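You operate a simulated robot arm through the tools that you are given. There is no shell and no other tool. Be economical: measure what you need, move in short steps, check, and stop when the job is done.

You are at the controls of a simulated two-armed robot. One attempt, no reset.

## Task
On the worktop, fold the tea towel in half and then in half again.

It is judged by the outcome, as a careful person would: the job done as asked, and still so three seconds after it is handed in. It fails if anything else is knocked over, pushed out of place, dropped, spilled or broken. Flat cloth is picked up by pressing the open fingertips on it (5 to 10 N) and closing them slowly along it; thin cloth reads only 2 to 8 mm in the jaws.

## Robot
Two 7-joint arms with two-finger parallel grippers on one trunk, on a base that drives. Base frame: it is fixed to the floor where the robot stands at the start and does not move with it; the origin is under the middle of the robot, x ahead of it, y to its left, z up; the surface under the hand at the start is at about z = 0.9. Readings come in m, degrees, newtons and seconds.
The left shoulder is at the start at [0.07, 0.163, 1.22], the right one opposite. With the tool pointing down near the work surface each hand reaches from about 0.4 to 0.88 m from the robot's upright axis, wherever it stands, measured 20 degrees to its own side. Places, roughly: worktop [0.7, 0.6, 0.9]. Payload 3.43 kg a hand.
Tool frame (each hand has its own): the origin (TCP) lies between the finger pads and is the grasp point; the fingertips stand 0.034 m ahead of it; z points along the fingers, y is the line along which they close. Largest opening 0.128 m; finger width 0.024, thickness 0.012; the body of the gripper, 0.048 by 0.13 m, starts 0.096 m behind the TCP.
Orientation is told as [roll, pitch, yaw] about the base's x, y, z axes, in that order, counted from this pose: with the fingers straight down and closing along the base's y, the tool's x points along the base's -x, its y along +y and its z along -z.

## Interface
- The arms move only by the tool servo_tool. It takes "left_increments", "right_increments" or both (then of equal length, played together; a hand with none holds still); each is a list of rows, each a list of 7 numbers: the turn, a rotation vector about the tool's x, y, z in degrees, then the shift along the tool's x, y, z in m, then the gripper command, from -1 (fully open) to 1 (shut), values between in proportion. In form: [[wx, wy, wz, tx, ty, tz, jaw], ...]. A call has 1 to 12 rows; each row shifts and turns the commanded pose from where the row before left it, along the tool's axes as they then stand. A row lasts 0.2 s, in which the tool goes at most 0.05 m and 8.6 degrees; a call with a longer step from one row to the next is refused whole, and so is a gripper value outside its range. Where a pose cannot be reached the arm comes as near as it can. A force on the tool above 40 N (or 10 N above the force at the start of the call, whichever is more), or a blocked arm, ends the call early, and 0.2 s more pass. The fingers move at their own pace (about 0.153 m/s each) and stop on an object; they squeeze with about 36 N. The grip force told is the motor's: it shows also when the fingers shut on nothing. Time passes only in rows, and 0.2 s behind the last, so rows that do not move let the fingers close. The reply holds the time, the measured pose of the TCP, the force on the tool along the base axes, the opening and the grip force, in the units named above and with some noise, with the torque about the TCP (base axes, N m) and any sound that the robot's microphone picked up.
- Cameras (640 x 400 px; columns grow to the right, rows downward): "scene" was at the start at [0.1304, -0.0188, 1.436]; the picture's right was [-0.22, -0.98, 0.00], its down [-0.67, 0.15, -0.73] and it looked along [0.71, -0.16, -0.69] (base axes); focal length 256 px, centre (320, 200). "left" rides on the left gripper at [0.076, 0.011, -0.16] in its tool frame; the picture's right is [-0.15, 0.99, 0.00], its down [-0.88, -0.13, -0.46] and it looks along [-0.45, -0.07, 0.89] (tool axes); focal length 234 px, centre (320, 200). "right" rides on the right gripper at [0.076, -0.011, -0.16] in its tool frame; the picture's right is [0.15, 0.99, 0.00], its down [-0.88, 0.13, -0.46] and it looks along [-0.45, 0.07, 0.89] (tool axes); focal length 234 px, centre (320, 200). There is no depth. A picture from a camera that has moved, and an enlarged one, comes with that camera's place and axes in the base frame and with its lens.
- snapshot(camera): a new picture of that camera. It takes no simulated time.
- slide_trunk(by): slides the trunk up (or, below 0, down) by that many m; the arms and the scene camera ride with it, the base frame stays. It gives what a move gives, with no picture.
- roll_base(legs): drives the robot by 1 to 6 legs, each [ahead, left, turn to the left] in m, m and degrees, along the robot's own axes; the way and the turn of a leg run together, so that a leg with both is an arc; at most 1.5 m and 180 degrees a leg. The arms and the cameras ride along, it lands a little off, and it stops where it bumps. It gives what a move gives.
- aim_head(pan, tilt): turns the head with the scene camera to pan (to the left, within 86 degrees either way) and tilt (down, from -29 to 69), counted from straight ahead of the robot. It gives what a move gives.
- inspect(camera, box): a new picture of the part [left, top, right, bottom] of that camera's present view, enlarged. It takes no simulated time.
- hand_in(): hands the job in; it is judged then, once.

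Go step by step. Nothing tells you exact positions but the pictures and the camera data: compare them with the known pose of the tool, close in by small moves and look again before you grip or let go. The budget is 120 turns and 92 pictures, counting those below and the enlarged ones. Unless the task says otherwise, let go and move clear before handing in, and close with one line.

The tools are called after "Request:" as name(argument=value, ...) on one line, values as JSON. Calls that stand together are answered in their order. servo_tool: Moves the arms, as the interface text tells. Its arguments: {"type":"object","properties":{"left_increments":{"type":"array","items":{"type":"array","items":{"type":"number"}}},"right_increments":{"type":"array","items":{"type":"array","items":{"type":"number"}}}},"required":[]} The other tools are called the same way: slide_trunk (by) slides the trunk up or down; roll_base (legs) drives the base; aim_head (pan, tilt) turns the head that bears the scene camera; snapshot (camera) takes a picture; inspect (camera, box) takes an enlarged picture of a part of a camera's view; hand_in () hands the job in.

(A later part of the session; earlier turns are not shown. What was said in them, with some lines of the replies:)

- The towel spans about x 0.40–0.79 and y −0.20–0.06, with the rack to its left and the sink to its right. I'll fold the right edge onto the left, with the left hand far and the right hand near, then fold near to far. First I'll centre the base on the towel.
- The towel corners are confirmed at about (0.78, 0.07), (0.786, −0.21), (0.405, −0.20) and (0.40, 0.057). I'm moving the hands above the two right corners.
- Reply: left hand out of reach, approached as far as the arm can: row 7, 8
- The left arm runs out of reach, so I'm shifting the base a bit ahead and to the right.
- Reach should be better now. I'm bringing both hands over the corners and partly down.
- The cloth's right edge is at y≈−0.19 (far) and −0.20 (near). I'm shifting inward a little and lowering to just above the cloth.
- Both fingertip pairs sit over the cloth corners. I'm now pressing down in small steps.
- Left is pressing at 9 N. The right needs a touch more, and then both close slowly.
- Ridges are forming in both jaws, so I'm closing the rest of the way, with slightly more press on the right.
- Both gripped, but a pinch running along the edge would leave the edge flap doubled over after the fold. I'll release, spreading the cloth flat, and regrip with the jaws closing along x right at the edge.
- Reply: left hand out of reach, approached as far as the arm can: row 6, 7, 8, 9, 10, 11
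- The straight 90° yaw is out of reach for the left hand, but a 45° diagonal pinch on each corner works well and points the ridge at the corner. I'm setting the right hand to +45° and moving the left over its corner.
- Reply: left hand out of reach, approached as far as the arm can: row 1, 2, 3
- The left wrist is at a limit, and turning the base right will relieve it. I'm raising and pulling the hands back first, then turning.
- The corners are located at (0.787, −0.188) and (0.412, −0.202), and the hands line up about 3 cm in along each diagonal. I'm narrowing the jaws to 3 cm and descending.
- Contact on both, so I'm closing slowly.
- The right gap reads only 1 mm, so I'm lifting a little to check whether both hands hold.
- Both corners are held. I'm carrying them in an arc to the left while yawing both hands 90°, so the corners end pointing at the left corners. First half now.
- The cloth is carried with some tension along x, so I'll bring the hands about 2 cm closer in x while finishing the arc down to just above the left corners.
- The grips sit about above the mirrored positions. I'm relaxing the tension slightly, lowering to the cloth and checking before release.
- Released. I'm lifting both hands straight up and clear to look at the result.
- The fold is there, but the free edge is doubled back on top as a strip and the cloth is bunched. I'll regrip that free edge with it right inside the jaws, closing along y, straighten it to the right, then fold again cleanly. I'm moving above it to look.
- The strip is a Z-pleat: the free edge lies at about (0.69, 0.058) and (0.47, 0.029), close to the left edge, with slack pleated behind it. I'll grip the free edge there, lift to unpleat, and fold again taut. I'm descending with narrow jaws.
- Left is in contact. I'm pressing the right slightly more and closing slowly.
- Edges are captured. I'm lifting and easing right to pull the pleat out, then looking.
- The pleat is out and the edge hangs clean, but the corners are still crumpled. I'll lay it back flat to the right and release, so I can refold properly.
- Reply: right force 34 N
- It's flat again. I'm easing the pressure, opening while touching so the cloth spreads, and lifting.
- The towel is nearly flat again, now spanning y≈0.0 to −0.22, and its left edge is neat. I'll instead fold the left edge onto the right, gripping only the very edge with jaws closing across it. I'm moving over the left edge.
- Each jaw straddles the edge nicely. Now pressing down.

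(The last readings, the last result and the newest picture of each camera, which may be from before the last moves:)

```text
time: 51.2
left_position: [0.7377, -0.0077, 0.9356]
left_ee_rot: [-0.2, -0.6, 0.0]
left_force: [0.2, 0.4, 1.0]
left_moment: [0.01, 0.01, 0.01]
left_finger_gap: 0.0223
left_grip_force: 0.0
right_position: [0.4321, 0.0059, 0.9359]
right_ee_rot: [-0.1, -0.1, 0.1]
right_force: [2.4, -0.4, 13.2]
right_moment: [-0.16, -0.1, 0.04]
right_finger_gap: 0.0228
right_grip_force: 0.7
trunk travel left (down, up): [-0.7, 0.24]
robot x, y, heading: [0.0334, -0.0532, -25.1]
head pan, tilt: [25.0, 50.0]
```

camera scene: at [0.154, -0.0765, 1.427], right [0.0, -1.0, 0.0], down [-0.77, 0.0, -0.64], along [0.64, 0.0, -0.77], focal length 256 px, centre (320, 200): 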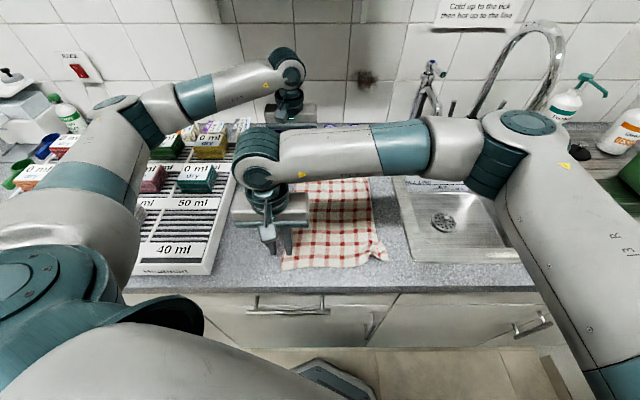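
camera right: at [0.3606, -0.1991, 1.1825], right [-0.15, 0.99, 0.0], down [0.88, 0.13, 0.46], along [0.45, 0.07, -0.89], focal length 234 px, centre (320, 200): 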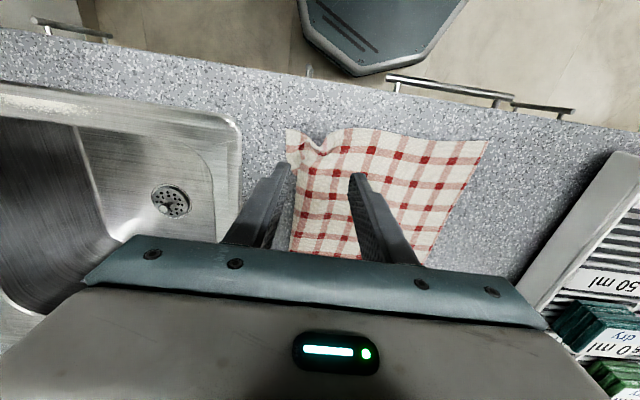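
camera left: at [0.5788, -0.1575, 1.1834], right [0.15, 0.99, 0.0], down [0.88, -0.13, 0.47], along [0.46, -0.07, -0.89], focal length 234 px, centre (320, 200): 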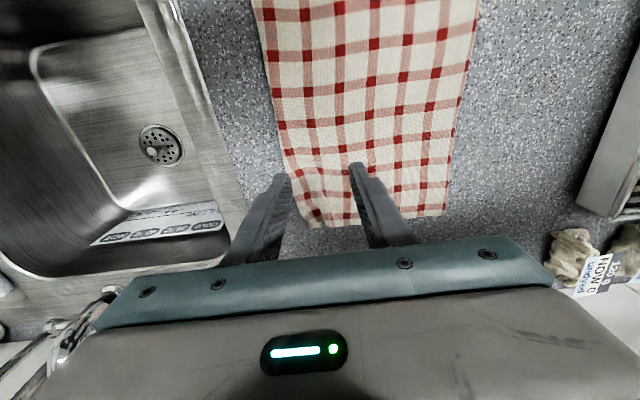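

Request:
servo_tool(left_increments=[[0, 0, 0, 0, 0, 0.0012, 0.65], [0, 0, 0, 0, 0, 0, 0.65], [0, 0, 0, 0, 0, 0, 0.7], [0, 0, 0, 0, 0, 0, 0.75], [0, 0, 0, 0, 0, 0, 0.8], [0, 0, 0, 0, 0, 0, 0.85], [0, 0, 0, 0, 0, 0, 0.9], [0, 0, 0, 0, 0, 0, 0.95], [0, 0, 0, 0, 0, 0, 1], [0, 0, 0, 0, 0, 0, 1]], right_increments=[[0, 0, 0, 0, 0, -0.0003, 0.65], [0, 0, 0, 0, 0, 0, 0.65], [0, 0, 0, 0, 0, 0, 0.7], [0, 0, 0, 0, 0, 0, 0.75], [0, 0, 0, 0, 0, 0, 0.8], [0, 0, 0, 0, 0, 0, 0.85], [0, 0, 0, 0, 0, 0, 0.9], [0, 0, 0, 0, 0, 0, 0.95], [0, 0, 0, 0, 0, 0, 1], [0, 0, 0, 0, 0, 0, 1]])

Request:
servo_tool(left_increments=[[0, 0, 0, 0, -0.003, -0.015, 1], [0, 0, 0, 0, -0.003, -0.015, 1], [0, 0, 0, 0, 0, 0, 1]], right_increments=[[0, 0, 0, 0, -0.003, -0.015, 1], [0, 0, 0, 0, -0.003, -0.015, 1], [0, 0, 0, 0, 0, 0, 1]])

Request:
inspect(camera="left", box=[220, 80, 440, 240])

Request:
inspect(camera="right", box=[220, 80, 440, 240])

```text
time: 53.4
left_position: [0.7369, -0.0079, 0.9366]
left_ee_rot: [-0.3, -0.6, 0.0]
left_force: [-0.8, 0.8, 0.5]
left_moment: [0.01, -0.03, 0.0]
left_finger_gap: 0.0
left_grip_force: 32.8
right_position: [0.4311, 0.0052, 0.9353]
right_ee_rot: [0.0, -0.1, 0.1]
right_force: [-0.4, -2.6, 20.3]
right_moment: [-0.09, 0.06, -0.02]
right_finger_gap: 0.0001
right_grip_force: 32.9
trunk travel left (down, up): [-0.7, 0.24]
robot x, y, heading: [0.0348, -0.0535, -25.4]
head pan, tilt: [25.0, 50.0]
```

```text
time: 54.2
left_position: [0.7386, -0.0128, 0.965]
left_ee_rot: [-0.3, -0.5, -0.1]
left_force: [0.0, -0.1, -0.7]
left_moment: [-0.03, 0.02, 0.01]
left_finger_gap: 0.0002
left_grip_force: 32.9
right_position: [0.4328, 0.0009, 0.9632]
right_ee_rot: [0.0, 0.0, 0.2]
right_force: [-0.8, 0.6, 0.7]
right_moment: [-0.05, 0.01, -0.01]
right_finger_gap: 0.0
right_grip_force: 32.7
trunk travel left (down, up): [-0.7, 0.24]
robot x, y, heading: [0.0333, -0.0525, -25.2]
head pan, tilt: [25.0, 50.0]
```

```text
2.50 times, centred on (330, 160) of left
camera zoom: at [0.6593, -0.0008, 1.1236], right [0.15, 0.99, 0.0], down [0.88, -0.13, 0.46], along [0.46, -0.07, -0.89], focal length 585 px, centre (295, 300)
```

zoom: 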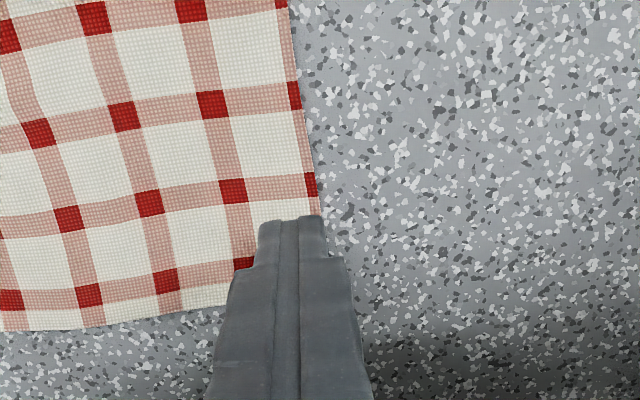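

```text
2.50 times, centred on (330, 160) of right
camera zoom: at [0.3573, -0.0108, 1.1241], right [-0.15, 0.99, 0.0], down [0.88, 0.13, 0.45], along [0.45, 0.07, -0.89], focal length 585 px, centre (295, 300)
```

zoom: 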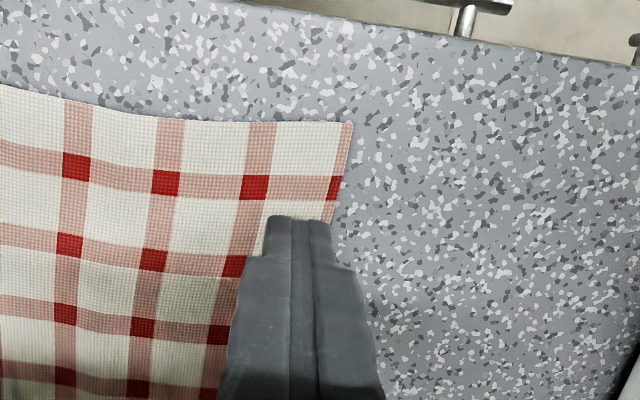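

The edge slipped under the fingers. I'll pinch with both fingertips on the cloth instead, with the outer finger right at the edge so only about 1 cm of flap remains. Shifting in and pressing again.

Request:
servo_tool(left_increments=[[0, 0, 0, 0, -0.012, 0, 0.69], [0, 0, 0, 0, 0, 0.015, 0.69], [0, 0, 0, 0, 0, 0.012, 0.69], [0, 0, 0, 0, 0, 0.0025, 0.69], [0, 0, 0, 0, 0, 0, 0.69]], right_increments=[[0, 0, 0, 0, -0.006, 0, 0.69], [0, 0, 0, 0, 0, 0.015, 0.69], [0, 0, 0, 0, 0, 0.01, 0.69], [0, 0, 0, 0, 0, 0.0025, 0.69], [0, 0, 0, 0, 0, 0, 0.69]])

```text
time: 55.4
left_position: [0.7382, -0.0251, 0.9361]
left_ee_rot: [-0.3, -0.5, 0.0]
left_force: [0.4, 0.2, 3.8]
left_moment: [0.07, -0.03, -0.03]
left_finger_gap: 0.02
left_grip_force: 0.5
right_position: [0.4317, -0.0051, 0.9364]
right_ee_rot: [0.0, 0.0, 0.1]
right_force: [0.3, 0.7, -0.4]
right_moment: [-0.03, -0.01, 0.03]
right_finger_gap: 0.0199
right_grip_force: 0.1
trunk travel left (down, up): [-0.7, 0.24]
robot x, y, heading: [0.0336, -0.054, -25.3]
head pan, tilt: [25.0, 50.0]
```

Request:
servo_tool(left_increments=[[0, 0, 0, 0, 0, 0.0006, 0.69], [0, 0, 0, 0, 0, 0, 0.69], [0, 0, 0, 0, 0, 0, 0.69]], right_increments=[[0, 0, 0, 0, 0, 0.001, 0.69], [0, 0, 0, 0, 0, 0.0005, 0.69], [0, 0, 0, 0, 0, 0, 0.69]])

```text
time: 56.2
left_position: [0.7379, -0.024, 0.9357]
left_ee_rot: [-0.2, -0.5, 0.0]
left_force: [1.9, -0.4, 7.0]
left_moment: [0.09, -0.01, 0.0]
left_finger_gap: 0.0199
left_grip_force: 0.1
right_position: [0.4307, -0.0048, 0.9363]
right_ee_rot: [0.0, 0.0, 0.0]
right_force: [1.4, 1.3, 2.6]
right_moment: [0.02, -0.01, 0.03]
right_finger_gap: 0.0201
right_grip_force: 0.2
trunk travel left (down, up): [-0.7, 0.24]
robot x, y, heading: [0.032, -0.0518, -25.1]
head pan, tilt: [25.0, 50.0]
```

Request:
servo_tool(left_increments=[[0, 0, 0, 0, 0, 0.0002, 0.69], [0, 0, 0, 0, 0, 0, 0.74], [0, 0, 0, 0, 0, 0, 0.79], [0, 0, 0, 0, 0, 0, 0.84], [0, 0, 0, 0, 0, 0, 0.89], [0, 0, 0, 0, 0, 0, 0.94], [0, 0, 0, 0, 0, 0, 1], [0, 0, 0, 0, 0, 0, 1]], right_increments=[[0, 0, 0, 0, 0, 0.0006, 0.69], [0, 0, 0, 0, 0, 0, 0.74], [0, 0, 0, 0, 0, 0, 0.79], [0, 0, 0, 0, 0, 0, 0.84], [0, 0, 0, 0, 0, 0, 0.89], [0, 0, 0, 0, 0, 0, 0.94], [0, 0, 0, 0, 0, 0, 1], [0, 0, 0, 0, 0, 0, 1]])

```text
time: 58.0
left_position: [0.7371, -0.0248, 0.9362]
left_ee_rot: [-0.2, -0.6, 0.0]
left_force: [-0.4, -1.1, 3.6]
left_moment: [0.0, -0.02, 0.0]
left_finger_gap: 0.0
left_grip_force: 32.7
right_position: [0.4323, -0.0061, 0.9355]
right_ee_rot: [0.0, -0.1, 0.1]
right_force: [1.3, 1.8, 15.6]
right_moment: [0.1, -0.01, 0.02]
right_finger_gap: 0.0018
right_grip_force: 36.5
trunk travel left (down, up): [-0.7, 0.24]
robot x, y, heading: [0.033, -0.0551, -25.4]
head pan, tilt: [25.0, 50.0]
```

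Right holds cloth (1.8 mm); the left closed empty. Retrying the left with a wider opening and firmer press.

Request:
servo_tool(left_increments=[[0, 0, 0, 0, -0.005, -0.01, 0.5], [0, 0, 0, 0, 0, 0, 0.5], [0, 0, 0, 0, 0, 0.008, 0.5], [0, 0, 0, 0, 0, 0.003, 0.5], [0, 0, 0, 0, 0, 0, 0.5]])

Request:
inspect(camera="left", box=[220, 80, 440, 240])

```text
time: 59.2
left_position: [0.7361, -0.0296, 0.9353]
left_ee_rot: [-0.3, -0.8, 0.0]
left_force: [-0.2, 0.5, 6.9]
left_moment: [0.13, 0.03, 0.02]
left_finger_gap: 0.0322
left_grip_force: 0.3
right_position: [0.4323, -0.0061, 0.9347]
right_ee_rot: [0.0, -0.1, 0.1]
right_force: [2.6, 1.5, 18.3]
right_moment: [0.07, -0.03, 0.0]
right_finger_gap: 0.0018
right_grip_force: 35.9
trunk travel left (down, up): [-0.7, 0.24]
robot x, y, heading: [0.0292, -0.0528, -25.3]
head pan, tilt: [25.0, 50.0]
```

```text
2.50 times, centred on (330, 160) of left
camera zoom: at [0.6573, -0.0182, 1.0938], right [0.15, 0.99, 0.0], down [0.88, -0.13, 0.47], along [0.46, -0.07, -0.88], focal length 585 px, centre (295, 300)
```

zoom: 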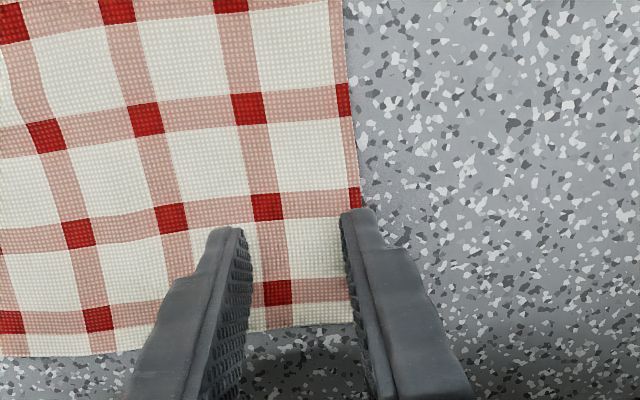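

Both left fingertips are on the cloth with the outer one at the edge. Closing.

Request:
servo_tool(left_increments=[[0, 0, 0, 0, 0, 0.0003, 0.5], [0, 0, 0, 0, 0, 0, 0.55], [0, 0, 0, 0, 0, 0, 0.6], [0, 0, 0, 0, 0, 0, 0.66], [0, 0, 0, 0, 0, 0, 0.72], [0, 0, 0, 0, 0, 0, 0.78], [0, 0, 0, 0, 0, 0, 0.84], [0, 0, 0, 0, 0, 0, 0.9], [0, 0, 0, 0, 0, 0, 0.96], [0, 0, 0, 0, 0, 0, 1], [0, 0, 0, 0, 0, 0, 1]])

```text
time: 61.6
left_position: [0.7352, -0.0299, 0.9345]
left_ee_rot: [-0.2, -0.8, 0.0]
left_force: [1.2, 2.8, 22.6]
left_moment: [0.16, 0.07, -0.02]
left_finger_gap: 0.0019
left_grip_force: 35.4
right_position: [0.4308, -0.0049, 0.9365]
right_ee_rot: [0.0, -0.1, 0.2]
right_force: [1.1, -0.6, 5.9]
right_moment: [-0.05, -0.05, 0.0]
right_finger_gap: 0.0018
right_grip_force: 36.1
trunk travel left (down, up): [-0.7, 0.24]
robot x, y, heading: [0.034, -0.0537, -25.3]
head pan, tilt: [25.0, 50.0]
```

Both hands hold the edge. I'm pulling slightly left to straighten, then lifting into the arc to the right.

Request:
servo_tool(left_increments=[[0, 0, 0, 0, 0.01, -0.012, 1], [0, 0, 0, 0, 0.012, 0, 1], [0, 0, 0, 0, 0, -0.02, 1], [0, 0, 0, 0, -0.01, -0.025, 1], [0, 0, 0, 0, -0.02, -0.02, 1], [0, 0, 0, 0, -0.025, -0.012, 1], [0, 0, 0, 0, -0.025, -0.003, 1]], right_increments=[[0, 0, 0, 0, 0.01, -0.012, 1], [0, 0, 0, 0, 0.012, 0, 1], [0, 0, 0, 0, 0, -0.02, 1], [0, 0, 0, 0, -0.01, -0.025, 1], [0, 0, 0, 0, -0.02, -0.02, 1], [0, 0, 0, 0, -0.03, -0.012, 1], [0, 0, 0, 0, -0.03, -0.003, 1]])

Request:
snapshot(camera="left")

Request:
snapshot(camera="right")

```text
time: 63.2
left_position: [0.7375, -0.0892, 1.0268]
left_ee_rot: [-0.1, -0.5, 0.0]
left_force: [-1.0, -1.5, 0.2]
left_moment: [0.01, 0.01, 0.0]
left_finger_gap: 0.0018
left_grip_force: 36.4
right_position: [0.4306, -0.0748, 1.0268]
right_ee_rot: [0.0, 0.0, 0.0]
right_force: [0.5, 0.1, 0.3]
right_moment: [0.04, -0.02, 0.02]
right_finger_gap: 0.0018
right_grip_force: 35.9
trunk travel left (down, up): [-0.7, 0.24]
robot x, y, heading: [0.0351, -0.0519, -25.0]
head pan, tilt: [25.0, 50.0]
```

```text
29 pictures are left
camera left: at [0.6576, -0.0774, 1.1849], right [0.15, 0.99, 0.0], down [0.88, -0.13, 0.46], along [0.46, -0.07, -0.89], focal length 234 px, centre (320, 200)
```

left: 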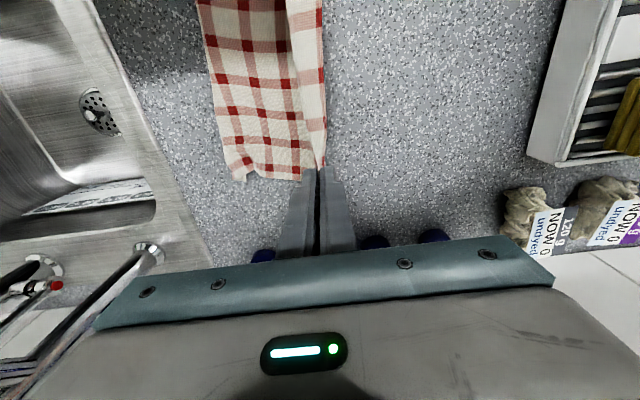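

```text
28 pictures are left
camera right: at [0.3564, -0.0877, 1.1868], right [-0.15, 0.99, 0.0], down [0.88, 0.13, 0.46], along [0.45, 0.07, -0.89], focal length 234 px, centre (320, 200)
```

right: 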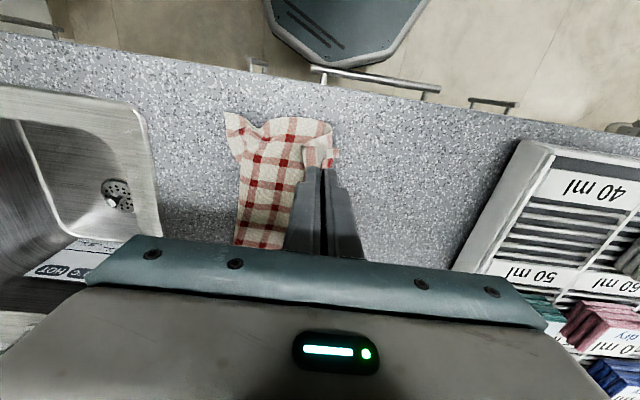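

The free edge is held up over a clean bottom layer. I'm completing the arc down toward the right edge (y≈−0.19).

Request:
servo_tool(left_increments=[[0, 0, 0, 0, -0.022, 0.004, 1], [0, 0, 0, 0, -0.023, 0.01, 1], [0, 0, 0, 0, -0.022, 0.017, 1], [0, 0, 0, 0, -0.018, 0.022, 1], [0, 0, 0, 0, -0.01, 0.022, 1], [0, 0, 0, 0, -0.002, 0.009, 1], [0, 0, 0, 0, 0, 0, 1]], right_increments=[[0, 0, 0, 0, -0.022, 0.004, 1], [0, 0, 0, 0, -0.023, 0.01, 1], [0, 0, 0, 0, -0.022, 0.017, 1], [0, 0, 0, 0, -0.018, 0.022, 1], [0, 0, 0, 0, -0.01, 0.022, 1], [0, 0, 0, 0, -0.002, 0.009, 1], [0, 0, 0, 0, 0, 0, 1]])

Request:
snapshot(camera="left")

Request:
snapshot(camera="right")

```text
time: 64.8
left_position: [0.7382, -0.1845, 0.942]
left_ee_rot: [-0.2, -0.6, 0.0]
left_force: [-1.4, -0.7, 2.0]
left_moment: [0.0, -0.02, -0.02]
left_finger_gap: 0.002
left_grip_force: 36.2
right_position: [0.4341, -0.1725, 0.9432]
right_ee_rot: [0.0, 0.1, 0.1]
right_force: [-0.5, -0.2, 0.6]
right_moment: [0.0, -0.04, -0.01]
right_finger_gap: 0.0018
right_grip_force: 35.6
trunk travel left (down, up): [-0.7, 0.24]
robot x, y, heading: [0.0338, -0.0528, -25.3]
head pan, tilt: [25.0, 50.0]
```

```text
27 pictures are left
camera left: at [0.6587, -0.1725, 1.1004], right [0.15, 0.99, 0.0], down [0.88, -0.13, 0.46], along [0.46, -0.07, -0.89], focal length 234 px, centre (320, 200)
```

left: 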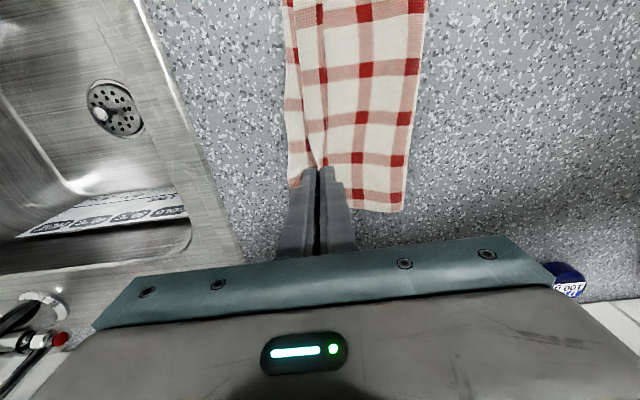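

```text
26 pictures are left
camera right: at [0.3584, -0.183, 1.1024], right [-0.15, 0.99, 0.0], down [0.88, 0.13, 0.46], along [0.45, 0.07, -0.89], focal length 234 px, centre (320, 200)
```

right: 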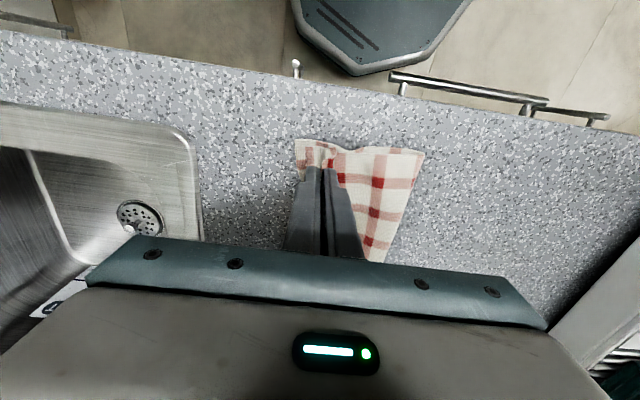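

It's a clean half fold this time. I'm lowering onto the cloth, opening just a little and lifting away, then looking.

Request:
servo_tool(left_increments=[[0, 0, 0, 0, 0, 0.004, 1], [0, 0, 0, 0, 0, 0.001, 1], [0, 0, 0, 0, 0, 0, 0.85], [0, 0, 0, 0, 0, 0, 0.7], [0, 0, 0, 0, 0, 0, 0.7], [0, 0, 0, 0, 0, -0.03, 0.7], [0, 0, 0, 0, 0, -0.04, 0.7], [0, 0, 0, 0.03, 0.03, -0.01, 0.9]], right_increments=[[0, 0, 0, 0, 0, 0.004, 1], [0, 0, 0, 0, 0, 0.002, 1], [0, 0, 0, 0, 0, 0, 0.85], [0, 0, 0, 0, 0, 0, 0.7], [0, 0, 0, 0, 0, 0, 0.7], [0, 0, 0, 0, 0, -0.03, 0.7], [0, 0, 0, 0, 0, -0.04, 0.7], [0, 0, 0, 0.03, -0.03, -0.01, 0.9]])

Request:
servo_tool(right_increments=[[0, 0, 0, 0.03, -0.035, 0, 0.9], [0, 0, 0, 0.03, -0.035, 0, 0.9], [0, 0, 0, 0.03, -0.035, 0, 0.9], [0, 0, 0, 0, -0.035, 0, 0.9]])

Request:
inspect(camera="scene", box=[230, 120, 430, 290])

Request:
snapshot(camera="left")

```text
time: 66.6
left_position: [0.7055, -0.1559, 1.0182]
left_ee_rot: [-0.2, -0.7, 0.0]
left_force: [-0.7, 0.1, 0.8]
left_moment: [0.0, -0.05, 0.01]
left_finger_gap: 0.0065
left_grip_force: 0.2
right_position: [0.4018, -0.2012, 1.0181]
right_ee_rot: [-0.1, -0.2, 0.1]
right_force: [0.1, 0.4, 0.2]
right_moment: [-0.01, -0.04, -0.01]
right_finger_gap: 0.0066
right_grip_force: 0.1
trunk travel left (down, up): [-0.7, 0.24]
robot x, y, heading: [0.0297, -0.0558, -25.4]
head pan, tilt: [25.0, 50.0]
```

```text
time: 67.6
left_position: [0.7063, -0.1576, 1.0162]
left_ee_rot: [-0.1, -0.6, 0.1]
left_force: [-0.2, -1.1, 0.2]
left_moment: [0.05, -0.01, -0.01]
left_finger_gap: 0.0065
left_grip_force: 0.0
right_position: [0.3129, -0.3419, 1.0157]
right_ee_rot: [0.1, 0.1, 0.0]
right_force: [0.1, -0.1, 0.2]
right_moment: [0.03, -0.01, -0.02]
right_finger_gap: 0.0065
right_grip_force: 0.0
trunk travel left (down, up): [-0.7, 0.24]
robot x, y, heading: [0.0315, -0.0532, -25.5]
head pan, tilt: [25.0, 50.0]
```

```text
2.35 times, centred on (330, 205) of scene
camera zoom: at [0.1536, -0.0784, 1.4269], right [0.0, -1.0, 0.0], down [-0.77, 0.0, -0.64], along [0.64, 0.0, -0.77], focal length 602 px, centre (296, 188)
```

zoom: 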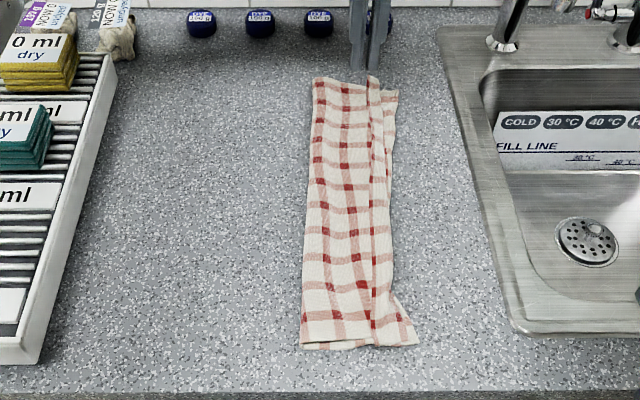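

```text
24 pictures are left
camera left: at [0.6275, -0.1453, 1.1761], right [0.15, 0.99, 0.0], down [0.88, -0.13, 0.47], along [0.46, -0.07, -0.89], focal length 234 px, centre (320, 200)
```

left: 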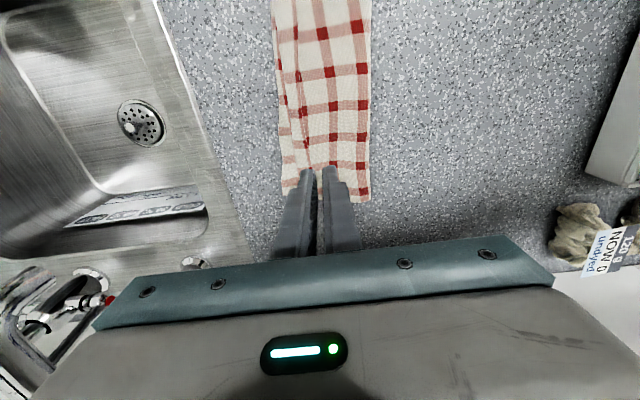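

A neat half fold: the stack spans about y −0.085 to −0.19 and x 0.395 to 0.775. Next, the right hand takes the middle of the near end and folds it over to the far end. I'm moving the left hand clear and the right above the near end.

Request:
servo_tool(left_increments=[[0, 0, 0, 0, 0.01, -0.04, 0.9], [0, 0, 0, 0, 0.03, -0.04, 0.9], [0, 0, 0, 0, 0.045, 0, 0.9], [0, 0, 0, 0, 0.045, 0, 0.9], [0, 0, 0, 0, 0.045, 0, 0.9], [0, 0, 0, 0, 0.045, 0, 0.9], [0, 0, 0, 0, 0.045, 0, 0.9], [0, 0, 0, 0, 0, 0, 0.9]], right_increments=[[0, 0, 0, -0.0158, 0.0353, 0, 0.4], [0, 0, 0, -0.0158, 0.0353, 0, 0.4], [0, 0, 0, -0.0158, 0.0353, 0, 0.4], [0, 0, 0, -0.0158, 0.0353, 0, 0.4], [0, 0, 0, -0.0158, 0.0353, 0, 0.4], [0, 0, 0, -0.0158, 0.0353, 0, 0.4], [0, 0, 0, 0, 0, 0.04, 0.4], [0, 0, 0, 0, 0, 0.03, 0.4]])

Request:
inspect(camera="right", box=[200, 80, 460, 250])

```text
time: 69.6
left_position: [0.7016, 0.1008, 1.0647]
left_ee_rot: [2.0, 2.8, -1.6]
left_force: [-0.7, 0.9, 0.7]
left_moment: [-0.12, -0.08, 0.02]
left_finger_gap: 0.0063
left_grip_force: 0.1
right_position: [0.4098, -0.1302, 0.9483]
right_ee_rot: [-0.1, 0.2, -0.4]
right_force: [-1.5, 1.1, -0.4]
right_moment: [-0.16, -0.11, -0.01]
right_finger_gap: 0.0384
right_grip_force: 0.1
trunk travel left (down, up): [-0.7, 0.24]
robot x, y, heading: [0.0329, -0.0536, -25.6]
head pan, tilt: [25.0, 50.0]
stopped in row 8 (left hand): the arm was blocked; the commanded pose is now the measured one
```

```text
2.35 times, centred on (330, 165) of right
camera zoom: at [0.3354, -0.1404, 1.1094], right [-0.14, 0.99, 0.0], down [0.88, 0.12, 0.45], along [0.45, 0.06, -0.89], focal length 551 px, centre (296, 282)
```

zoom: 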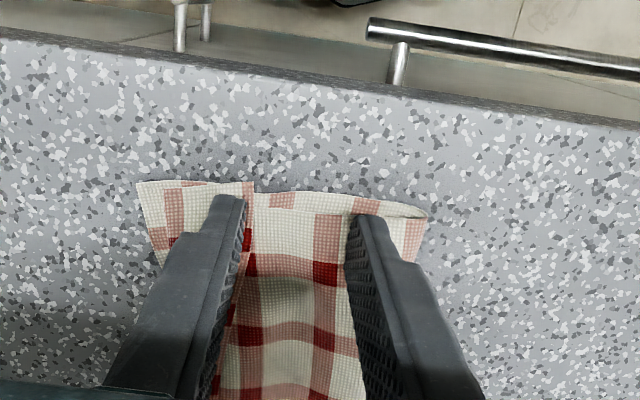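

The left arm reports being blocked, so I need to see what it's touching.

Request:
snapshot(camera="scene")

```text
22 pictures are left
camera scene: at [0.1589, -0.0758, 1.4287], right [-0.01, -1.0, 0.0], down [-0.77, 0.01, -0.64], along [0.64, -0.01, -0.77], focal length 256 px, centre (320, 200)
```

scene: 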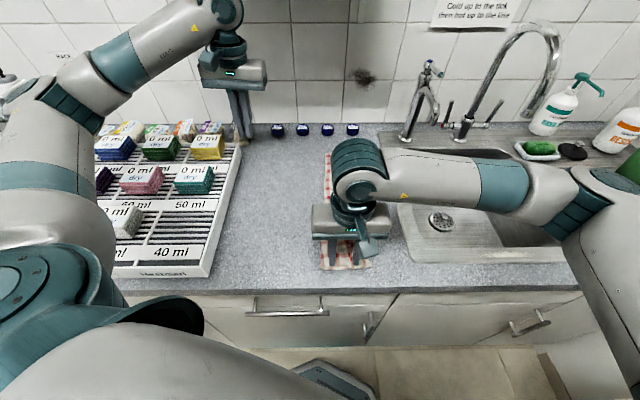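

The left wrist probably reached under the shelf near the wall. I'm backing it down and toward the robot.

Request:
servo_tool(left_increments=[[0, 0, 0, 0.01, -0.01, 0.01, 0.9], [0, 0, 0, 0.03, -0.005, 0.005, 0.9], [0, 0, 0, 0.03, 0, 0, 0.9], [0, 0, 0, 0.03, 0, 0, 0.9], [0, 0, 0, 0.02, 0, 0, 0.9]])

Request:
aim_head(pan=35, tilt=25)

Request:
snapshot(camera="scene")

```text
time: 70.8
left_position: [0.5796, 0.0888, 1.0628]
left_ee_rot: [1.5, 1.6, -1.3]
left_force: [0.2, 0.4, -0.9]
left_moment: [-0.03, 0.02, 0.02]
left_finger_gap: 0.0065
left_grip_force: 0.1
right_position: [0.407, -0.13, 0.9474]
right_ee_rot: [0.0, 0.0, -0.2]
right_force: [0.1, 0.3, 0.1]
right_moment: [0.01, 0.0, 0.0]
right_finger_gap: 0.0382
right_grip_force: 0.2
trunk travel left (down, up): [-0.7, 0.24]
robot x, y, heading: [0.0311, -0.0534, -25.5]
head pan, tilt: [25.0, 50.0]
```

```text
time: 71.7
left_position: [0.5796, 0.0895, 1.0631]
left_ee_rot: [1.5, 1.6, -1.3]
left_force: [0.3, 0.0, -0.1]
left_moment: [0.01, 0.0, 0.03]
left_finger_gap: 0.0061
left_grip_force: 0.0
right_position: [0.4076, -0.1302, 0.9475]
right_ee_rot: [0.0, 0.0, -0.3]
right_force: [0.2, 0.2, 0.4]
right_moment: [-0.01, 0.0, 0.01]
right_finger_gap: 0.0382
right_grip_force: 0.0
trunk travel left (down, up): [-0.7, 0.24]
robot x, y, heading: [0.0295, -0.0546, -25.6]
head pan, tilt: [35.0, 25.0]
```

```text
21 pictures are left
camera scene: at [0.1673, -0.062, 1.4643], right [0.16, -0.99, 0.0], down [-0.42, -0.07, -0.91], along [0.89, 0.15, -0.42], focal length 256 px, centre (320, 200)
```

scene: 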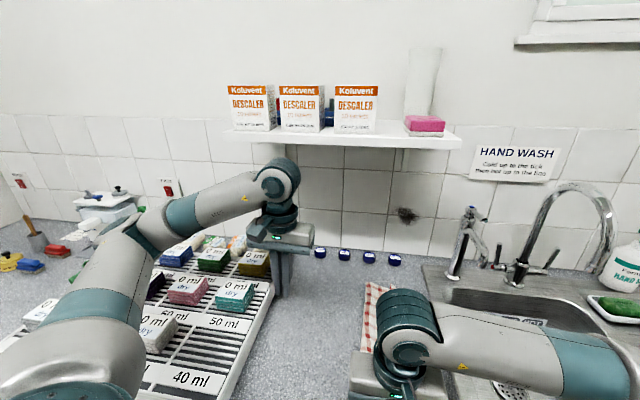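

The shelf and its boxes are undisturbed. Now pressing the right fingertips onto the near end of the stack.

Request:
servo_tool(right_increments=[[0, 0, 0, -0.004, 0, 0.006, 0.4], [0, 0, 0, 0, 0, 0.003, 0.4], [0, 0, 0, 0, 0, 0.002, 0.4], [0, 0, 0, 0, 0, 0, 0.4]])

Request:
aim_head(pan=25, tilt=50)

```text
time: 72.7
left_position: [0.5791, 0.0903, 1.0624]
left_ee_rot: [1.6, 1.6, -1.3]
left_force: [0.4, 0.5, 1.3]
left_moment: [-0.02, 0.0, 0.0]
left_finger_gap: 0.0064
left_grip_force: 0.0
right_position: [0.4094, -0.1304, 0.937]
right_ee_rot: [0.0, -0.1, -0.2]
right_force: [-0.4, 0.4, 4.0]
right_moment: [-0.09, -0.02, -0.01]
right_finger_gap: 0.0383
right_grip_force: 0.2
trunk travel left (down, up): [-0.7, 0.24]
robot x, y, heading: [0.0275, -0.0535, -25.7]
head pan, tilt: [35.0, 25.0]
```

```text
time: 73.6
left_position: [0.5794, 0.0897, 1.0633]
left_ee_rot: [1.5, 1.6, -1.3]
left_force: [-0.3, 0.5, 0.3]
left_moment: [-0.01, -0.04, 0.02]
left_finger_gap: 0.0064
left_grip_force: 0.0
right_position: [0.4108, -0.1309, 0.9379]
right_ee_rot: [0.0, 0.0, -0.3]
right_force: [0.2, -0.6, 4.8]
right_moment: [-0.1, -0.02, 0.02]
right_finger_gap: 0.0381
right_grip_force: 0.1
trunk travel left (down, up): [-0.7, 0.24]
robot x, y, heading: [0.0334, -0.0541, -25.9]
head pan, tilt: [25.0, 50.0]
```

Adding some press so both layers gather, then closing slowly.

Request:
servo_tool(right_increments=[[0, 0, 0, 0, 0, 0.0015, 0.4], [0, 0, 0, 0, 0, 0, 0.46], [0, 0, 0, 0, 0, 0, 0.52], [0, 0, 0, 0, 0, 0, 0.58], [0, 0, 0, 0, 0, 0, 0.64], [0, 0, 0, 0, 0, 0, 0.7], [0, 0, 0, 0, 0, 0, 0.76], [0, 0, 0, 0, 0, 0, 0.82], [0, 0, 0, 0, 0, 0, 0.88], [0, 0, 0, 0, 0, 0, 0.94], [0, 0, 0, 0, 0, 0, 1], [0, 0, 0, 0, 0, 0, 1]])

Request:
inspect(camera="right", box=[200, 80, 460, 250])

```text
time: 76.2
left_position: [0.5781, 0.0906, 1.0627]
left_ee_rot: [1.6, 1.7, -1.2]
left_force: [-0.6, 0.2, 0.7]
left_moment: [-0.01, -0.01, -0.01]
left_finger_gap: 0.0064
left_grip_force: 0.0
right_position: [0.4091, -0.1311, 0.9371]
right_ee_rot: [0.0, -0.1, -0.4]
right_force: [0.6, -2.7, 21.4]
right_moment: [-0.28, -0.09, 0.01]
right_finger_gap: 0.0035
right_grip_force: 36.1
trunk travel left (down, up): [-0.7, 0.24]
robot x, y, heading: [0.032, -0.0545, -25.8]
head pan, tilt: [25.0, 50.0]
```

```text
2.35 times, centred on (330, 165) of right
camera zoom: at [0.3343, -0.1419, 1.0964], right [-0.14, 0.99, 0.0], down [0.88, 0.13, 0.46], along [0.45, 0.06, -0.89], focal length 551 px, centre (296, 282)
```

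zoom: 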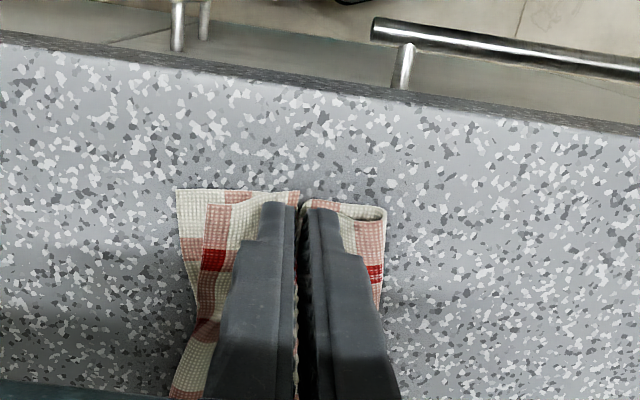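

The gap reads 3.5 mm and both layers look gathered. I'm lifting 5 cm with a slight forward move to verify.

Request:
servo_tool(right_increments=[[0, 0, 0, 0, 0, -0.02, 1], [0, 0, 0, -0.005, 0, -0.02, 1], [0, 0, 0, -0.01, 0, -0.02, 1], [0, 0, 0, 0, 0, 0, 1]])

Request:
inspect(camera="right", box=[180, 60, 480, 260])

Request:
inspect(camera="scene", box=[260, 130, 430, 290])

```text
time: 77.2
left_position: [0.5788, 0.0896, 1.0629]
left_ee_rot: [1.4, 1.5, -1.3]
left_force: [-0.4, 1.3, 0.0]
left_moment: [0.01, -0.02, 0.01]
left_finger_gap: 0.0066
left_grip_force: 0.2
right_position: [0.4239, -0.1315, 0.9958]
right_ee_rot: [0.1, 0.0, -0.2]
right_force: [-0.1, 0.1, -0.7]
right_moment: [0.0, -0.01, 0.02]
right_finger_gap: 0.003
right_grip_force: 35.8
trunk travel left (down, up): [-0.7, 0.24]
robot x, y, heading: [0.0324, -0.0566, -25.8]
head pan, tilt: [25.0, 50.0]
```

```text
2.00 times, centred on (330, 160) of right
camera zoom: at [0.3498, -0.1411, 1.1553], right [-0.14, 0.99, 0.0], down [0.88, 0.13, 0.46], along [0.45, 0.06, -0.89], focal length 468 px, centre (300, 280)
```

zoom: 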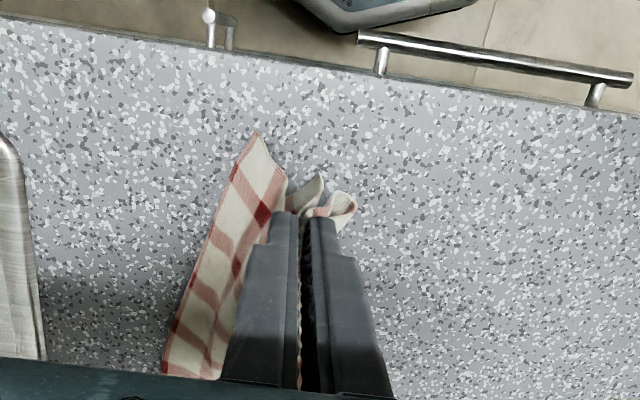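

```text
2.50 times, centred on (345, 210) of scene
camera zoom: at [0.1534, -0.0778, 1.4269], right [-0.01, -1.0, 0.0], down [-0.77, 0.01, -0.64], along [0.64, -0.01, -0.77], focal length 639 px, centre (258, 175)
```

zoom: 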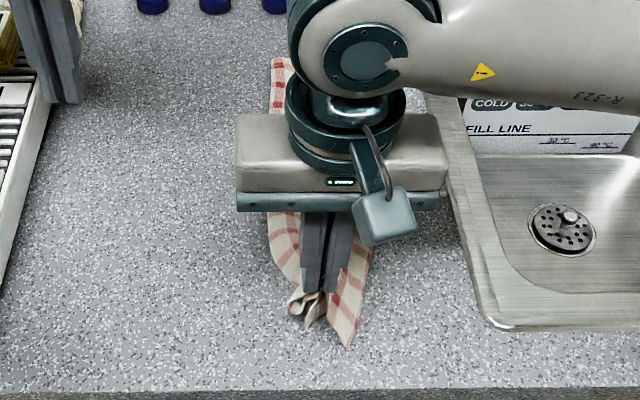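

The whole near end lifts. I'm now carrying it in a high arc toward the far end, drifting 2 cm right to line up with it.

Request:
servo_tool(right_increments=[[0, 0, 0, -0.028, -0.002, -0.025, 1], [0, 0, 0, -0.028, -0.002, -0.022, 1], [0, 0, 0, -0.028, -0.002, -0.018, 1], [0, 0, 0, -0.03, -0.002, -0.015, 1], [0, 0, 0, -0.03, -0.002, -0.01, 1], [0, 0, 0, -0.03, -0.002, -0.004, 1], [0, 0, 0, -0.03, -0.002, 0.004, 1], [0, 0, 0, -0.03, -0.002, 0.012, 1], [0, 0, 0, -0.03, -0.002, 0.02, 1], [0, 0, 0, -0.03, -0.002, 0.028, 1]])

Request:
inspect(camera="scene", box=[240, 80, 440, 280])

Request:
snapshot(camera="right")

```text
time: 79.4
left_position: [0.5809, 0.0893, 1.063]
left_ee_rot: [1.4, 1.7, -1.3]
left_force: [-0.5, -0.3, -0.7]
left_moment: [-0.01, 0.02, -0.02]
left_finger_gap: 0.0067
left_grip_force: 0.0
right_position: [0.7208, -0.1521, 1.0249]
right_ee_rot: [-0.1, 0.0, -0.2]
right_force: [0.8, -1.0, -0.6]
right_moment: [-0.01, -0.04, 0.0]
right_finger_gap: 0.0034
right_grip_force: 35.5
trunk travel left (down, up): [-0.7, 0.24]
robot x, y, heading: [0.0331, -0.0577, -25.9]
head pan, tilt: [25.0, 50.0]
```

```text
2.00 times, centred on (340, 180) of scene
camera zoom: at [0.155, -0.0765, 1.4268], right [-0.01, -1.0, 0.0], down [-0.77, 0.01, -0.64], along [0.64, -0.01, -0.77], focal length 511 px, centre (280, 240)
```

zoom: 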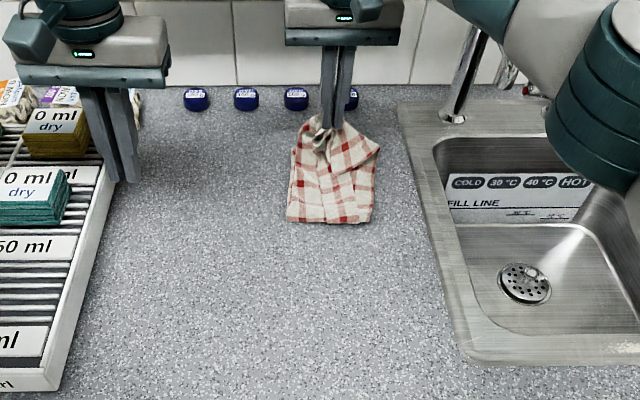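

```text
16 pictures are left
camera right: at [0.645, -0.1627, 1.1852], right [-0.14, 0.99, 0.0], down [0.88, 0.13, 0.45], along [0.45, 0.06, -0.89], focal length 234 px, centre (320, 200)
```

right: 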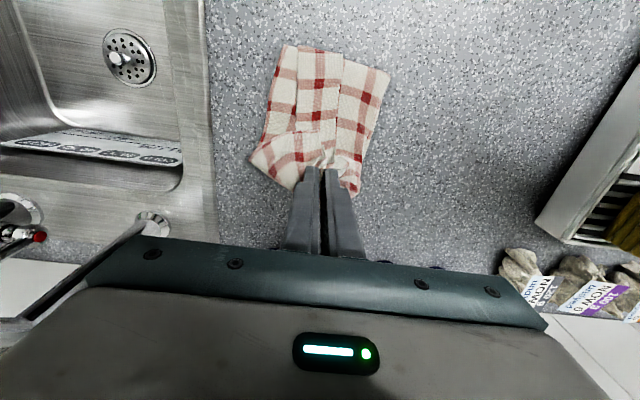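

The whole stack folds over neatly. Lowering onto the far end now.

Request:
servo_tool(right_increments=[[0, 0, 0, -0.015, 0, 0.02, 1], [0, 0, 0, -0.012, 0, 0.025, 1], [0, 0, 0, -0.005, 0, 0.025, 1], [0, 0, 0, 0, 0, 0.01, 1], [0, 0, 0, 0, 0, 0, 1]])

Request:
snapshot(camera="right")

```text
time: 80.6
left_position: [0.5778, 0.0885, 1.0641]
left_ee_rot: [1.5, 1.6, -1.3]
left_force: [-1.9, -0.7, 0.3]
left_moment: [-0.01, -0.01, 0.01]
left_finger_gap: 0.0066
left_grip_force: 0.0
right_position: [0.7421, -0.1766, 0.9477]
right_ee_rot: [0.1, -0.2, -0.3]
right_force: [0.3, 0.1, 2.3]
right_moment: [0.04, -0.06, 0.02]
right_finger_gap: 0.0033
right_grip_force: 35.5
right hand out of reach, approached as far as the arm can: row 1, 2, 3
trunk travel left (down, up): [-0.7, 0.24]
robot x, y, heading: [0.0337, -0.0586, -25.7]
head pan, tilt: [25.0, 50.0]
```

```text
15 pictures are left
camera right: at [0.6657, -0.1877, 1.1067], right [-0.14, 0.99, 0.0], down [0.88, 0.12, 0.46], along [0.45, 0.07, -0.89], focal length 234 px, centre (320, 200)
```

right: 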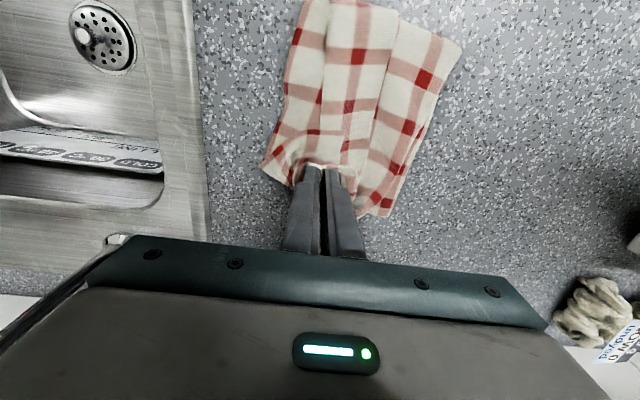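

Reach pulled it 2 cm to the right. I'm nudging back left within reach, then setting down and releasing with the jaws opening on the cloth to spread the gather.

Request:
servo_tool(right_increments=[[0, 0, 0, 0.005, 0.01, -0.004, 1], [0, 0, 0, 0.003, 0.012, 0, 1], [0, 0, 0, 0, 0, 0.006, 1], [0, 0, 0, 0, 0, 0.003, 1], [0, 0, 0, 0, 0, 0.001, 1], [0, 0, 0, 0, 0, 0, 1]])

```text
time: 82.0
left_position: [0.5777, 0.0896, 1.0636]
left_ee_rot: [1.5, 1.7, -1.3]
left_force: [0.0, 0.3, -0.9]
left_moment: [-0.01, -0.01, -0.01]
left_finger_gap: 0.0066
left_grip_force: 0.0
right_position: [0.734, -0.1566, 0.9442]
right_ee_rot: [0.1, -0.1, -0.3]
right_force: [0.0, 0.6, 2.3]
right_moment: [-0.03, -0.02, 0.0]
right_finger_gap: 0.0029
right_grip_force: 35.5
right hand out of reach, approached as far as the arm can: row 4
trunk travel left (down, up): [-0.7, 0.24]
robot x, y, heading: [0.0329, -0.053, -25.4]
head pan, tilt: [25.0, 50.0]
```

Request:
servo_tool(right_increments=[[0, 0, 0, 0, 0, 0.002, 1], [0, 0, 0, 0, 0, 0, 0.85], [0, 0, 0, 0, 0, 0, 0.7], [0, 0, 0, 0, 0, 0, 0.55], [0, 0, 0, 0, 0, 0, 0.4], [0, 0, 0, 0, 0, 0, 0.25], [0, 0, 0, 0, 0, 0, 0.25], [0, 0, 0, 0, 0, -0.03, 0.25], [0, 0, 0, 0, 0, -0.04, 0.25], [0, 0, 0, 0.03, 0, -0.02, 0.25]])

Request:
inspect(camera="scene", box=[240, 80, 440, 280])

Request:
inspect(camera="right", box=[200, 0, 460, 250])

```text
time: 84.2
left_position: [0.5784, 0.0872, 1.0649]
left_ee_rot: [1.6, 1.6, -1.3]
left_force: [-0.5, -0.3, 0.0]
left_moment: [0.03, -0.02, 0.0]
left_finger_gap: 0.0064
left_grip_force: 0.0
right_position: [0.7013, -0.1587, 1.0319]
right_ee_rot: [0.0, 0.1, -0.3]
right_force: [-0.3, 0.0, 0.3]
right_moment: [-0.01, -0.04, 0.01]
right_finger_gap: 0.0483
right_grip_force: 0.1
trunk travel left (down, up): [-0.7, 0.24]
robot x, y, heading: [0.0301, -0.0547, -25.7]
head pan, tilt: [25.0, 50.0]
```

```text
2.00 times, centred on (340, 180) of scene
camera zoom: at [0.1526, -0.0806, 1.4268], right [-0.01, -1.0, 0.0], down [-0.77, 0.01, -0.64], along [0.64, -0.01, -0.77], focal length 511 px, centre (280, 240)
```

zoom: 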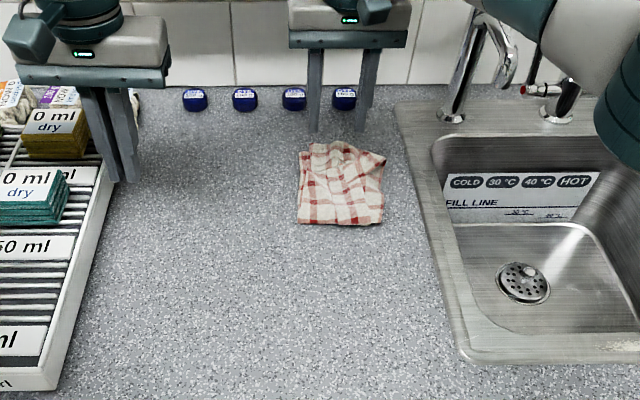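

```text
1.60 times, centred on (330, 125) of right
camera zoom: at [0.6262, -0.1701, 1.192], right [-0.14, 0.99, 0.0], down [0.88, 0.12, 0.46], along [0.45, 0.07, -0.89], focal length 375 px, centre (304, 320)
```

zoom: 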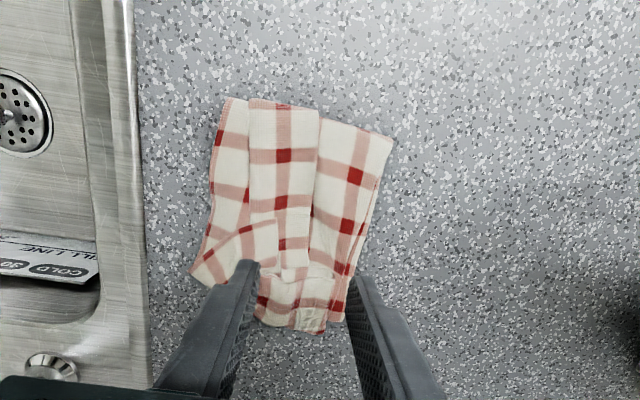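

The towel is now folded in half twice, a compact packet of about 0.12 × 0.18 m. I'm moving both hands clear and taking a final look.

Request:
servo_tool(right_increments=[[0, 0, 0, 0.03, -0.03, -0.01, 0.25], [0, 0, 0, 0.035, -0.03, 0, 0.25], [0, 0, 0, 0.035, -0.03, 0, 0.25], [0, 0, 0, 0.035, -0.03, 0, 0.25], [0, 0, 0, 0.035, -0.03, 0, 0.25]])

Request:
inspect(camera="scene", box=[290, 130, 400, 210])

Request:
snapshot(camera="scene")

```text
time: 85.4
left_position: [0.5784, 0.0876, 1.0652]
left_ee_rot: [1.5, 1.5, -1.3]
left_force: [-0.3, 0.3, 0.9]
left_moment: [0.04, -0.01, -0.02]
left_finger_gap: 0.0063
left_grip_force: 0.2
right_position: [0.5306, -0.3045, 1.0426]
right_ee_rot: [0.0, -0.2, -0.3]
right_force: [0.2, -0.4, -0.5]
right_moment: [0.04, 0.02, 0.0]
right_finger_gap: 0.048
right_grip_force: 0.1
trunk travel left (down, up): [-0.7, 0.24]
robot x, y, heading: [0.033, -0.0549, -25.5]
head pan, tilt: [25.0, 50.0]
```

```text
5.00 times, centred on (345, 170) of scene
camera zoom: at [0.152, -0.0796, 1.427], right [-0.01, -1.0, 0.0], down [-0.77, 0.01, -0.64], along [0.64, -0.01, -0.77], focal length 1278 px, centre (195, 350)
```

zoom: 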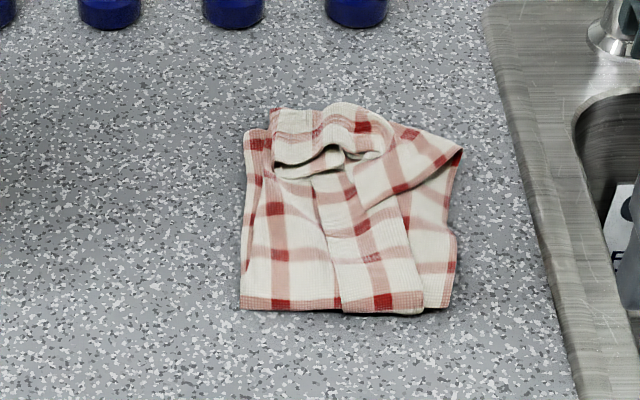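

```text
11 pictures are left
camera scene: at [0.152, -0.0796, 1.427], right [-0.01, -1.0, 0.0], down [-0.77, 0.01, -0.64], along [0.64, -0.01, -0.77], focal length 256 px, centre (320, 200)
```

scene: 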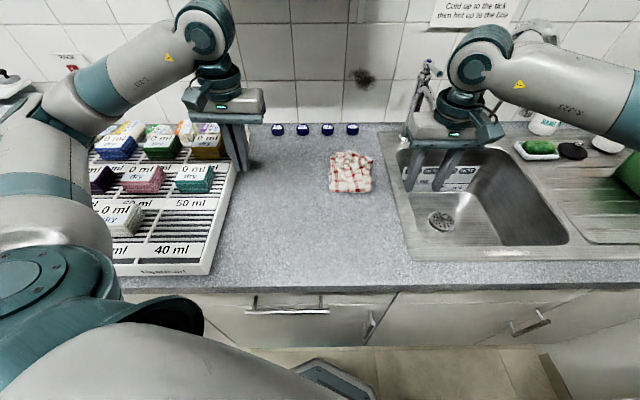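

It's folded, with a slightly puffy far end. I'll press it flat gently with the left fingertips.

Request:
servo_tool(left_increments=[[0, 0, 0, -0.0224, -0.034, 0, 0.3], [0, 0, 0, -0.0224, -0.034, 0, 0.3], [0, 0, 0, -0.0224, -0.034, 0, 0.3], [0, 0, 0, -0.0224, -0.034, 0, 0.3], [0, 0, 0, -0.0224, -0.034, 0, 0.3], [0, 0, 0, -0.0224, -0.034, 0.01, 0.3], [0, 0, 0, -0.0224, -0.034, 0.03, 0.3], [0, 0, 0, 0, 0, 0.04, 0.3], [0, 0, 0, 0, 0, 0.03, 0.3], [0, 0, 0, 0, 0, 0.01, 0.3]])

```text
refused: row 7 steps farther than a row can; nothing moved
```

Request:
servo_tool(left_increments=[[0, 0, 0, -0.0224, -0.034, 0, 0.3], [0, 0, 0, -0.0224, -0.034, 0, 0.3], [0, 0, 0, -0.0224, -0.034, 0, 0.3], [0, 0, 0, -0.0224, -0.034, 0, 0.3], [0, 0, 0, -0.0224, -0.034, 0, 0.3], [0, 0, 0, -0.0224, -0.034, 0, 0.3], [0, 0, 0, -0.0224, -0.034, 0.01, 0.3], [0, 0, 0, 0, 0, 0.04, 0.3], [0, 0, 0, 0, 0, 0.04, 0.3], [0, 0, 0, 0, 0, 0.025, 0.3], [0, 0, 0, 0, 0, 0.005, 0.3], [0, 0, 0, 0, 0, 0, 0.3]])

```text
time: 87.9
left_position: [0.7309, -0.1514, 0.9408]
left_ee_rot: [0.8, 0.8, -1.2]
left_force: [-4.3, 3.0, 24.6]
left_moment: [-0.59, 0.03, -0.14]
left_finger_gap: 0.0429
left_grip_force: 0.1
right_position: [0.5307, -0.3022, 1.0438]
right_ee_rot: [-0.1, -0.2, -0.3]
right_force: [0.6, 0.5, -0.5]
right_moment: [-0.04, 0.07, 0.01]
right_finger_gap: 0.0478
right_grip_force: 0.1
trunk travel left (down, up): [-0.7, 0.24]
robot x, y, heading: [0.0291, -0.0552, -25.6]
head pan, tilt: [25.0, 50.0]
stopped in row 12 (left hand): the force on the tool passed its limit at 44 N (the readings are from after the stop); the commanded pose is now the measured one
```

Pressed flat. Lifting straight up and away, then a last look.

Request:
servo_tool(left_increments=[[0, 0, 0, 0, 0, -0.02, 0.3], [0, 0, 0, 0, 0, -0.04, 0.3], [0, 0, 0, 0, 0, -0.04, 0.3], [0, 0, 0, 0.02, 0.035, 0, 0.3], [0, 0, 0, 0.02, 0.035, 0, 0.3], [0, 0, 0, 0.02, 0.035, 0, 0.3], [0, 0, 0, 0.02, 0.035, 0, 0.3], [0, 0, 0, 0.02, 0.035, 0, 0.3]])

Request:
inspect(camera="scene", box=[290, 130, 400, 210])

```text
time: 89.7
left_position: [0.6343, 0.0289, 1.0418]
left_ee_rot: [0.9, 1.1, -1.1]
left_force: [-0.1, 0.2, -0.8]
left_moment: [-0.02, -0.04, 0.01]
left_finger_gap: 0.045
left_grip_force: 0.1
right_position: [0.531, -0.3026, 1.043]
right_ee_rot: [-0.2, -0.1, -0.3]
right_force: [0.4, 0.2, 0.6]
right_moment: [0.0, 0.01, 0.03]
right_finger_gap: 0.048
right_grip_force: 0.0
trunk travel left (down, up): [-0.7, 0.24]
robot x, y, heading: [0.0344, -0.0517, -25.8]
head pan, tilt: [25.0, 50.0]
```

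```text
5.00 times, centred on (345, 170) of scene
camera zoom: at [0.1526, -0.0761, 1.427], right [-0.01, -1.0, 0.0], down [-0.77, 0.01, -0.64], along [0.64, -0.01, -0.77], focal length 1278 px, centre (195, 350)
```

zoom: 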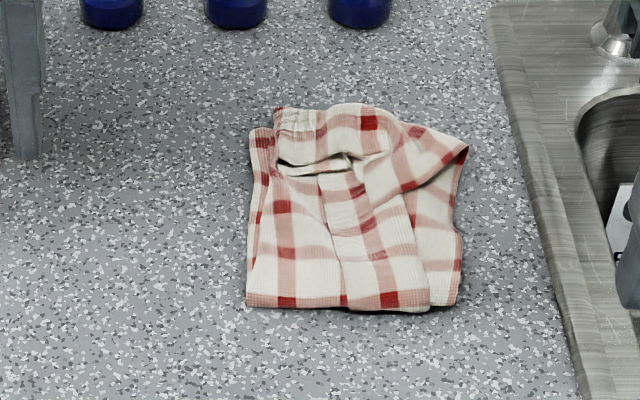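

The towel lies flat in a quarter-folded packet, nothing else has been disturbed, and both hands are clear. Handing in.

Request:
hand_in()

```text
The job is handed in.
```

The tea towel is folded in half and then in half again on the worktop. The packet is slightly rumpled at its far end, where the last grip gathered it. I saw nothing else moved in the pictures; the left arm was blocked once near the wall shelf, but its boxes still stood in place.
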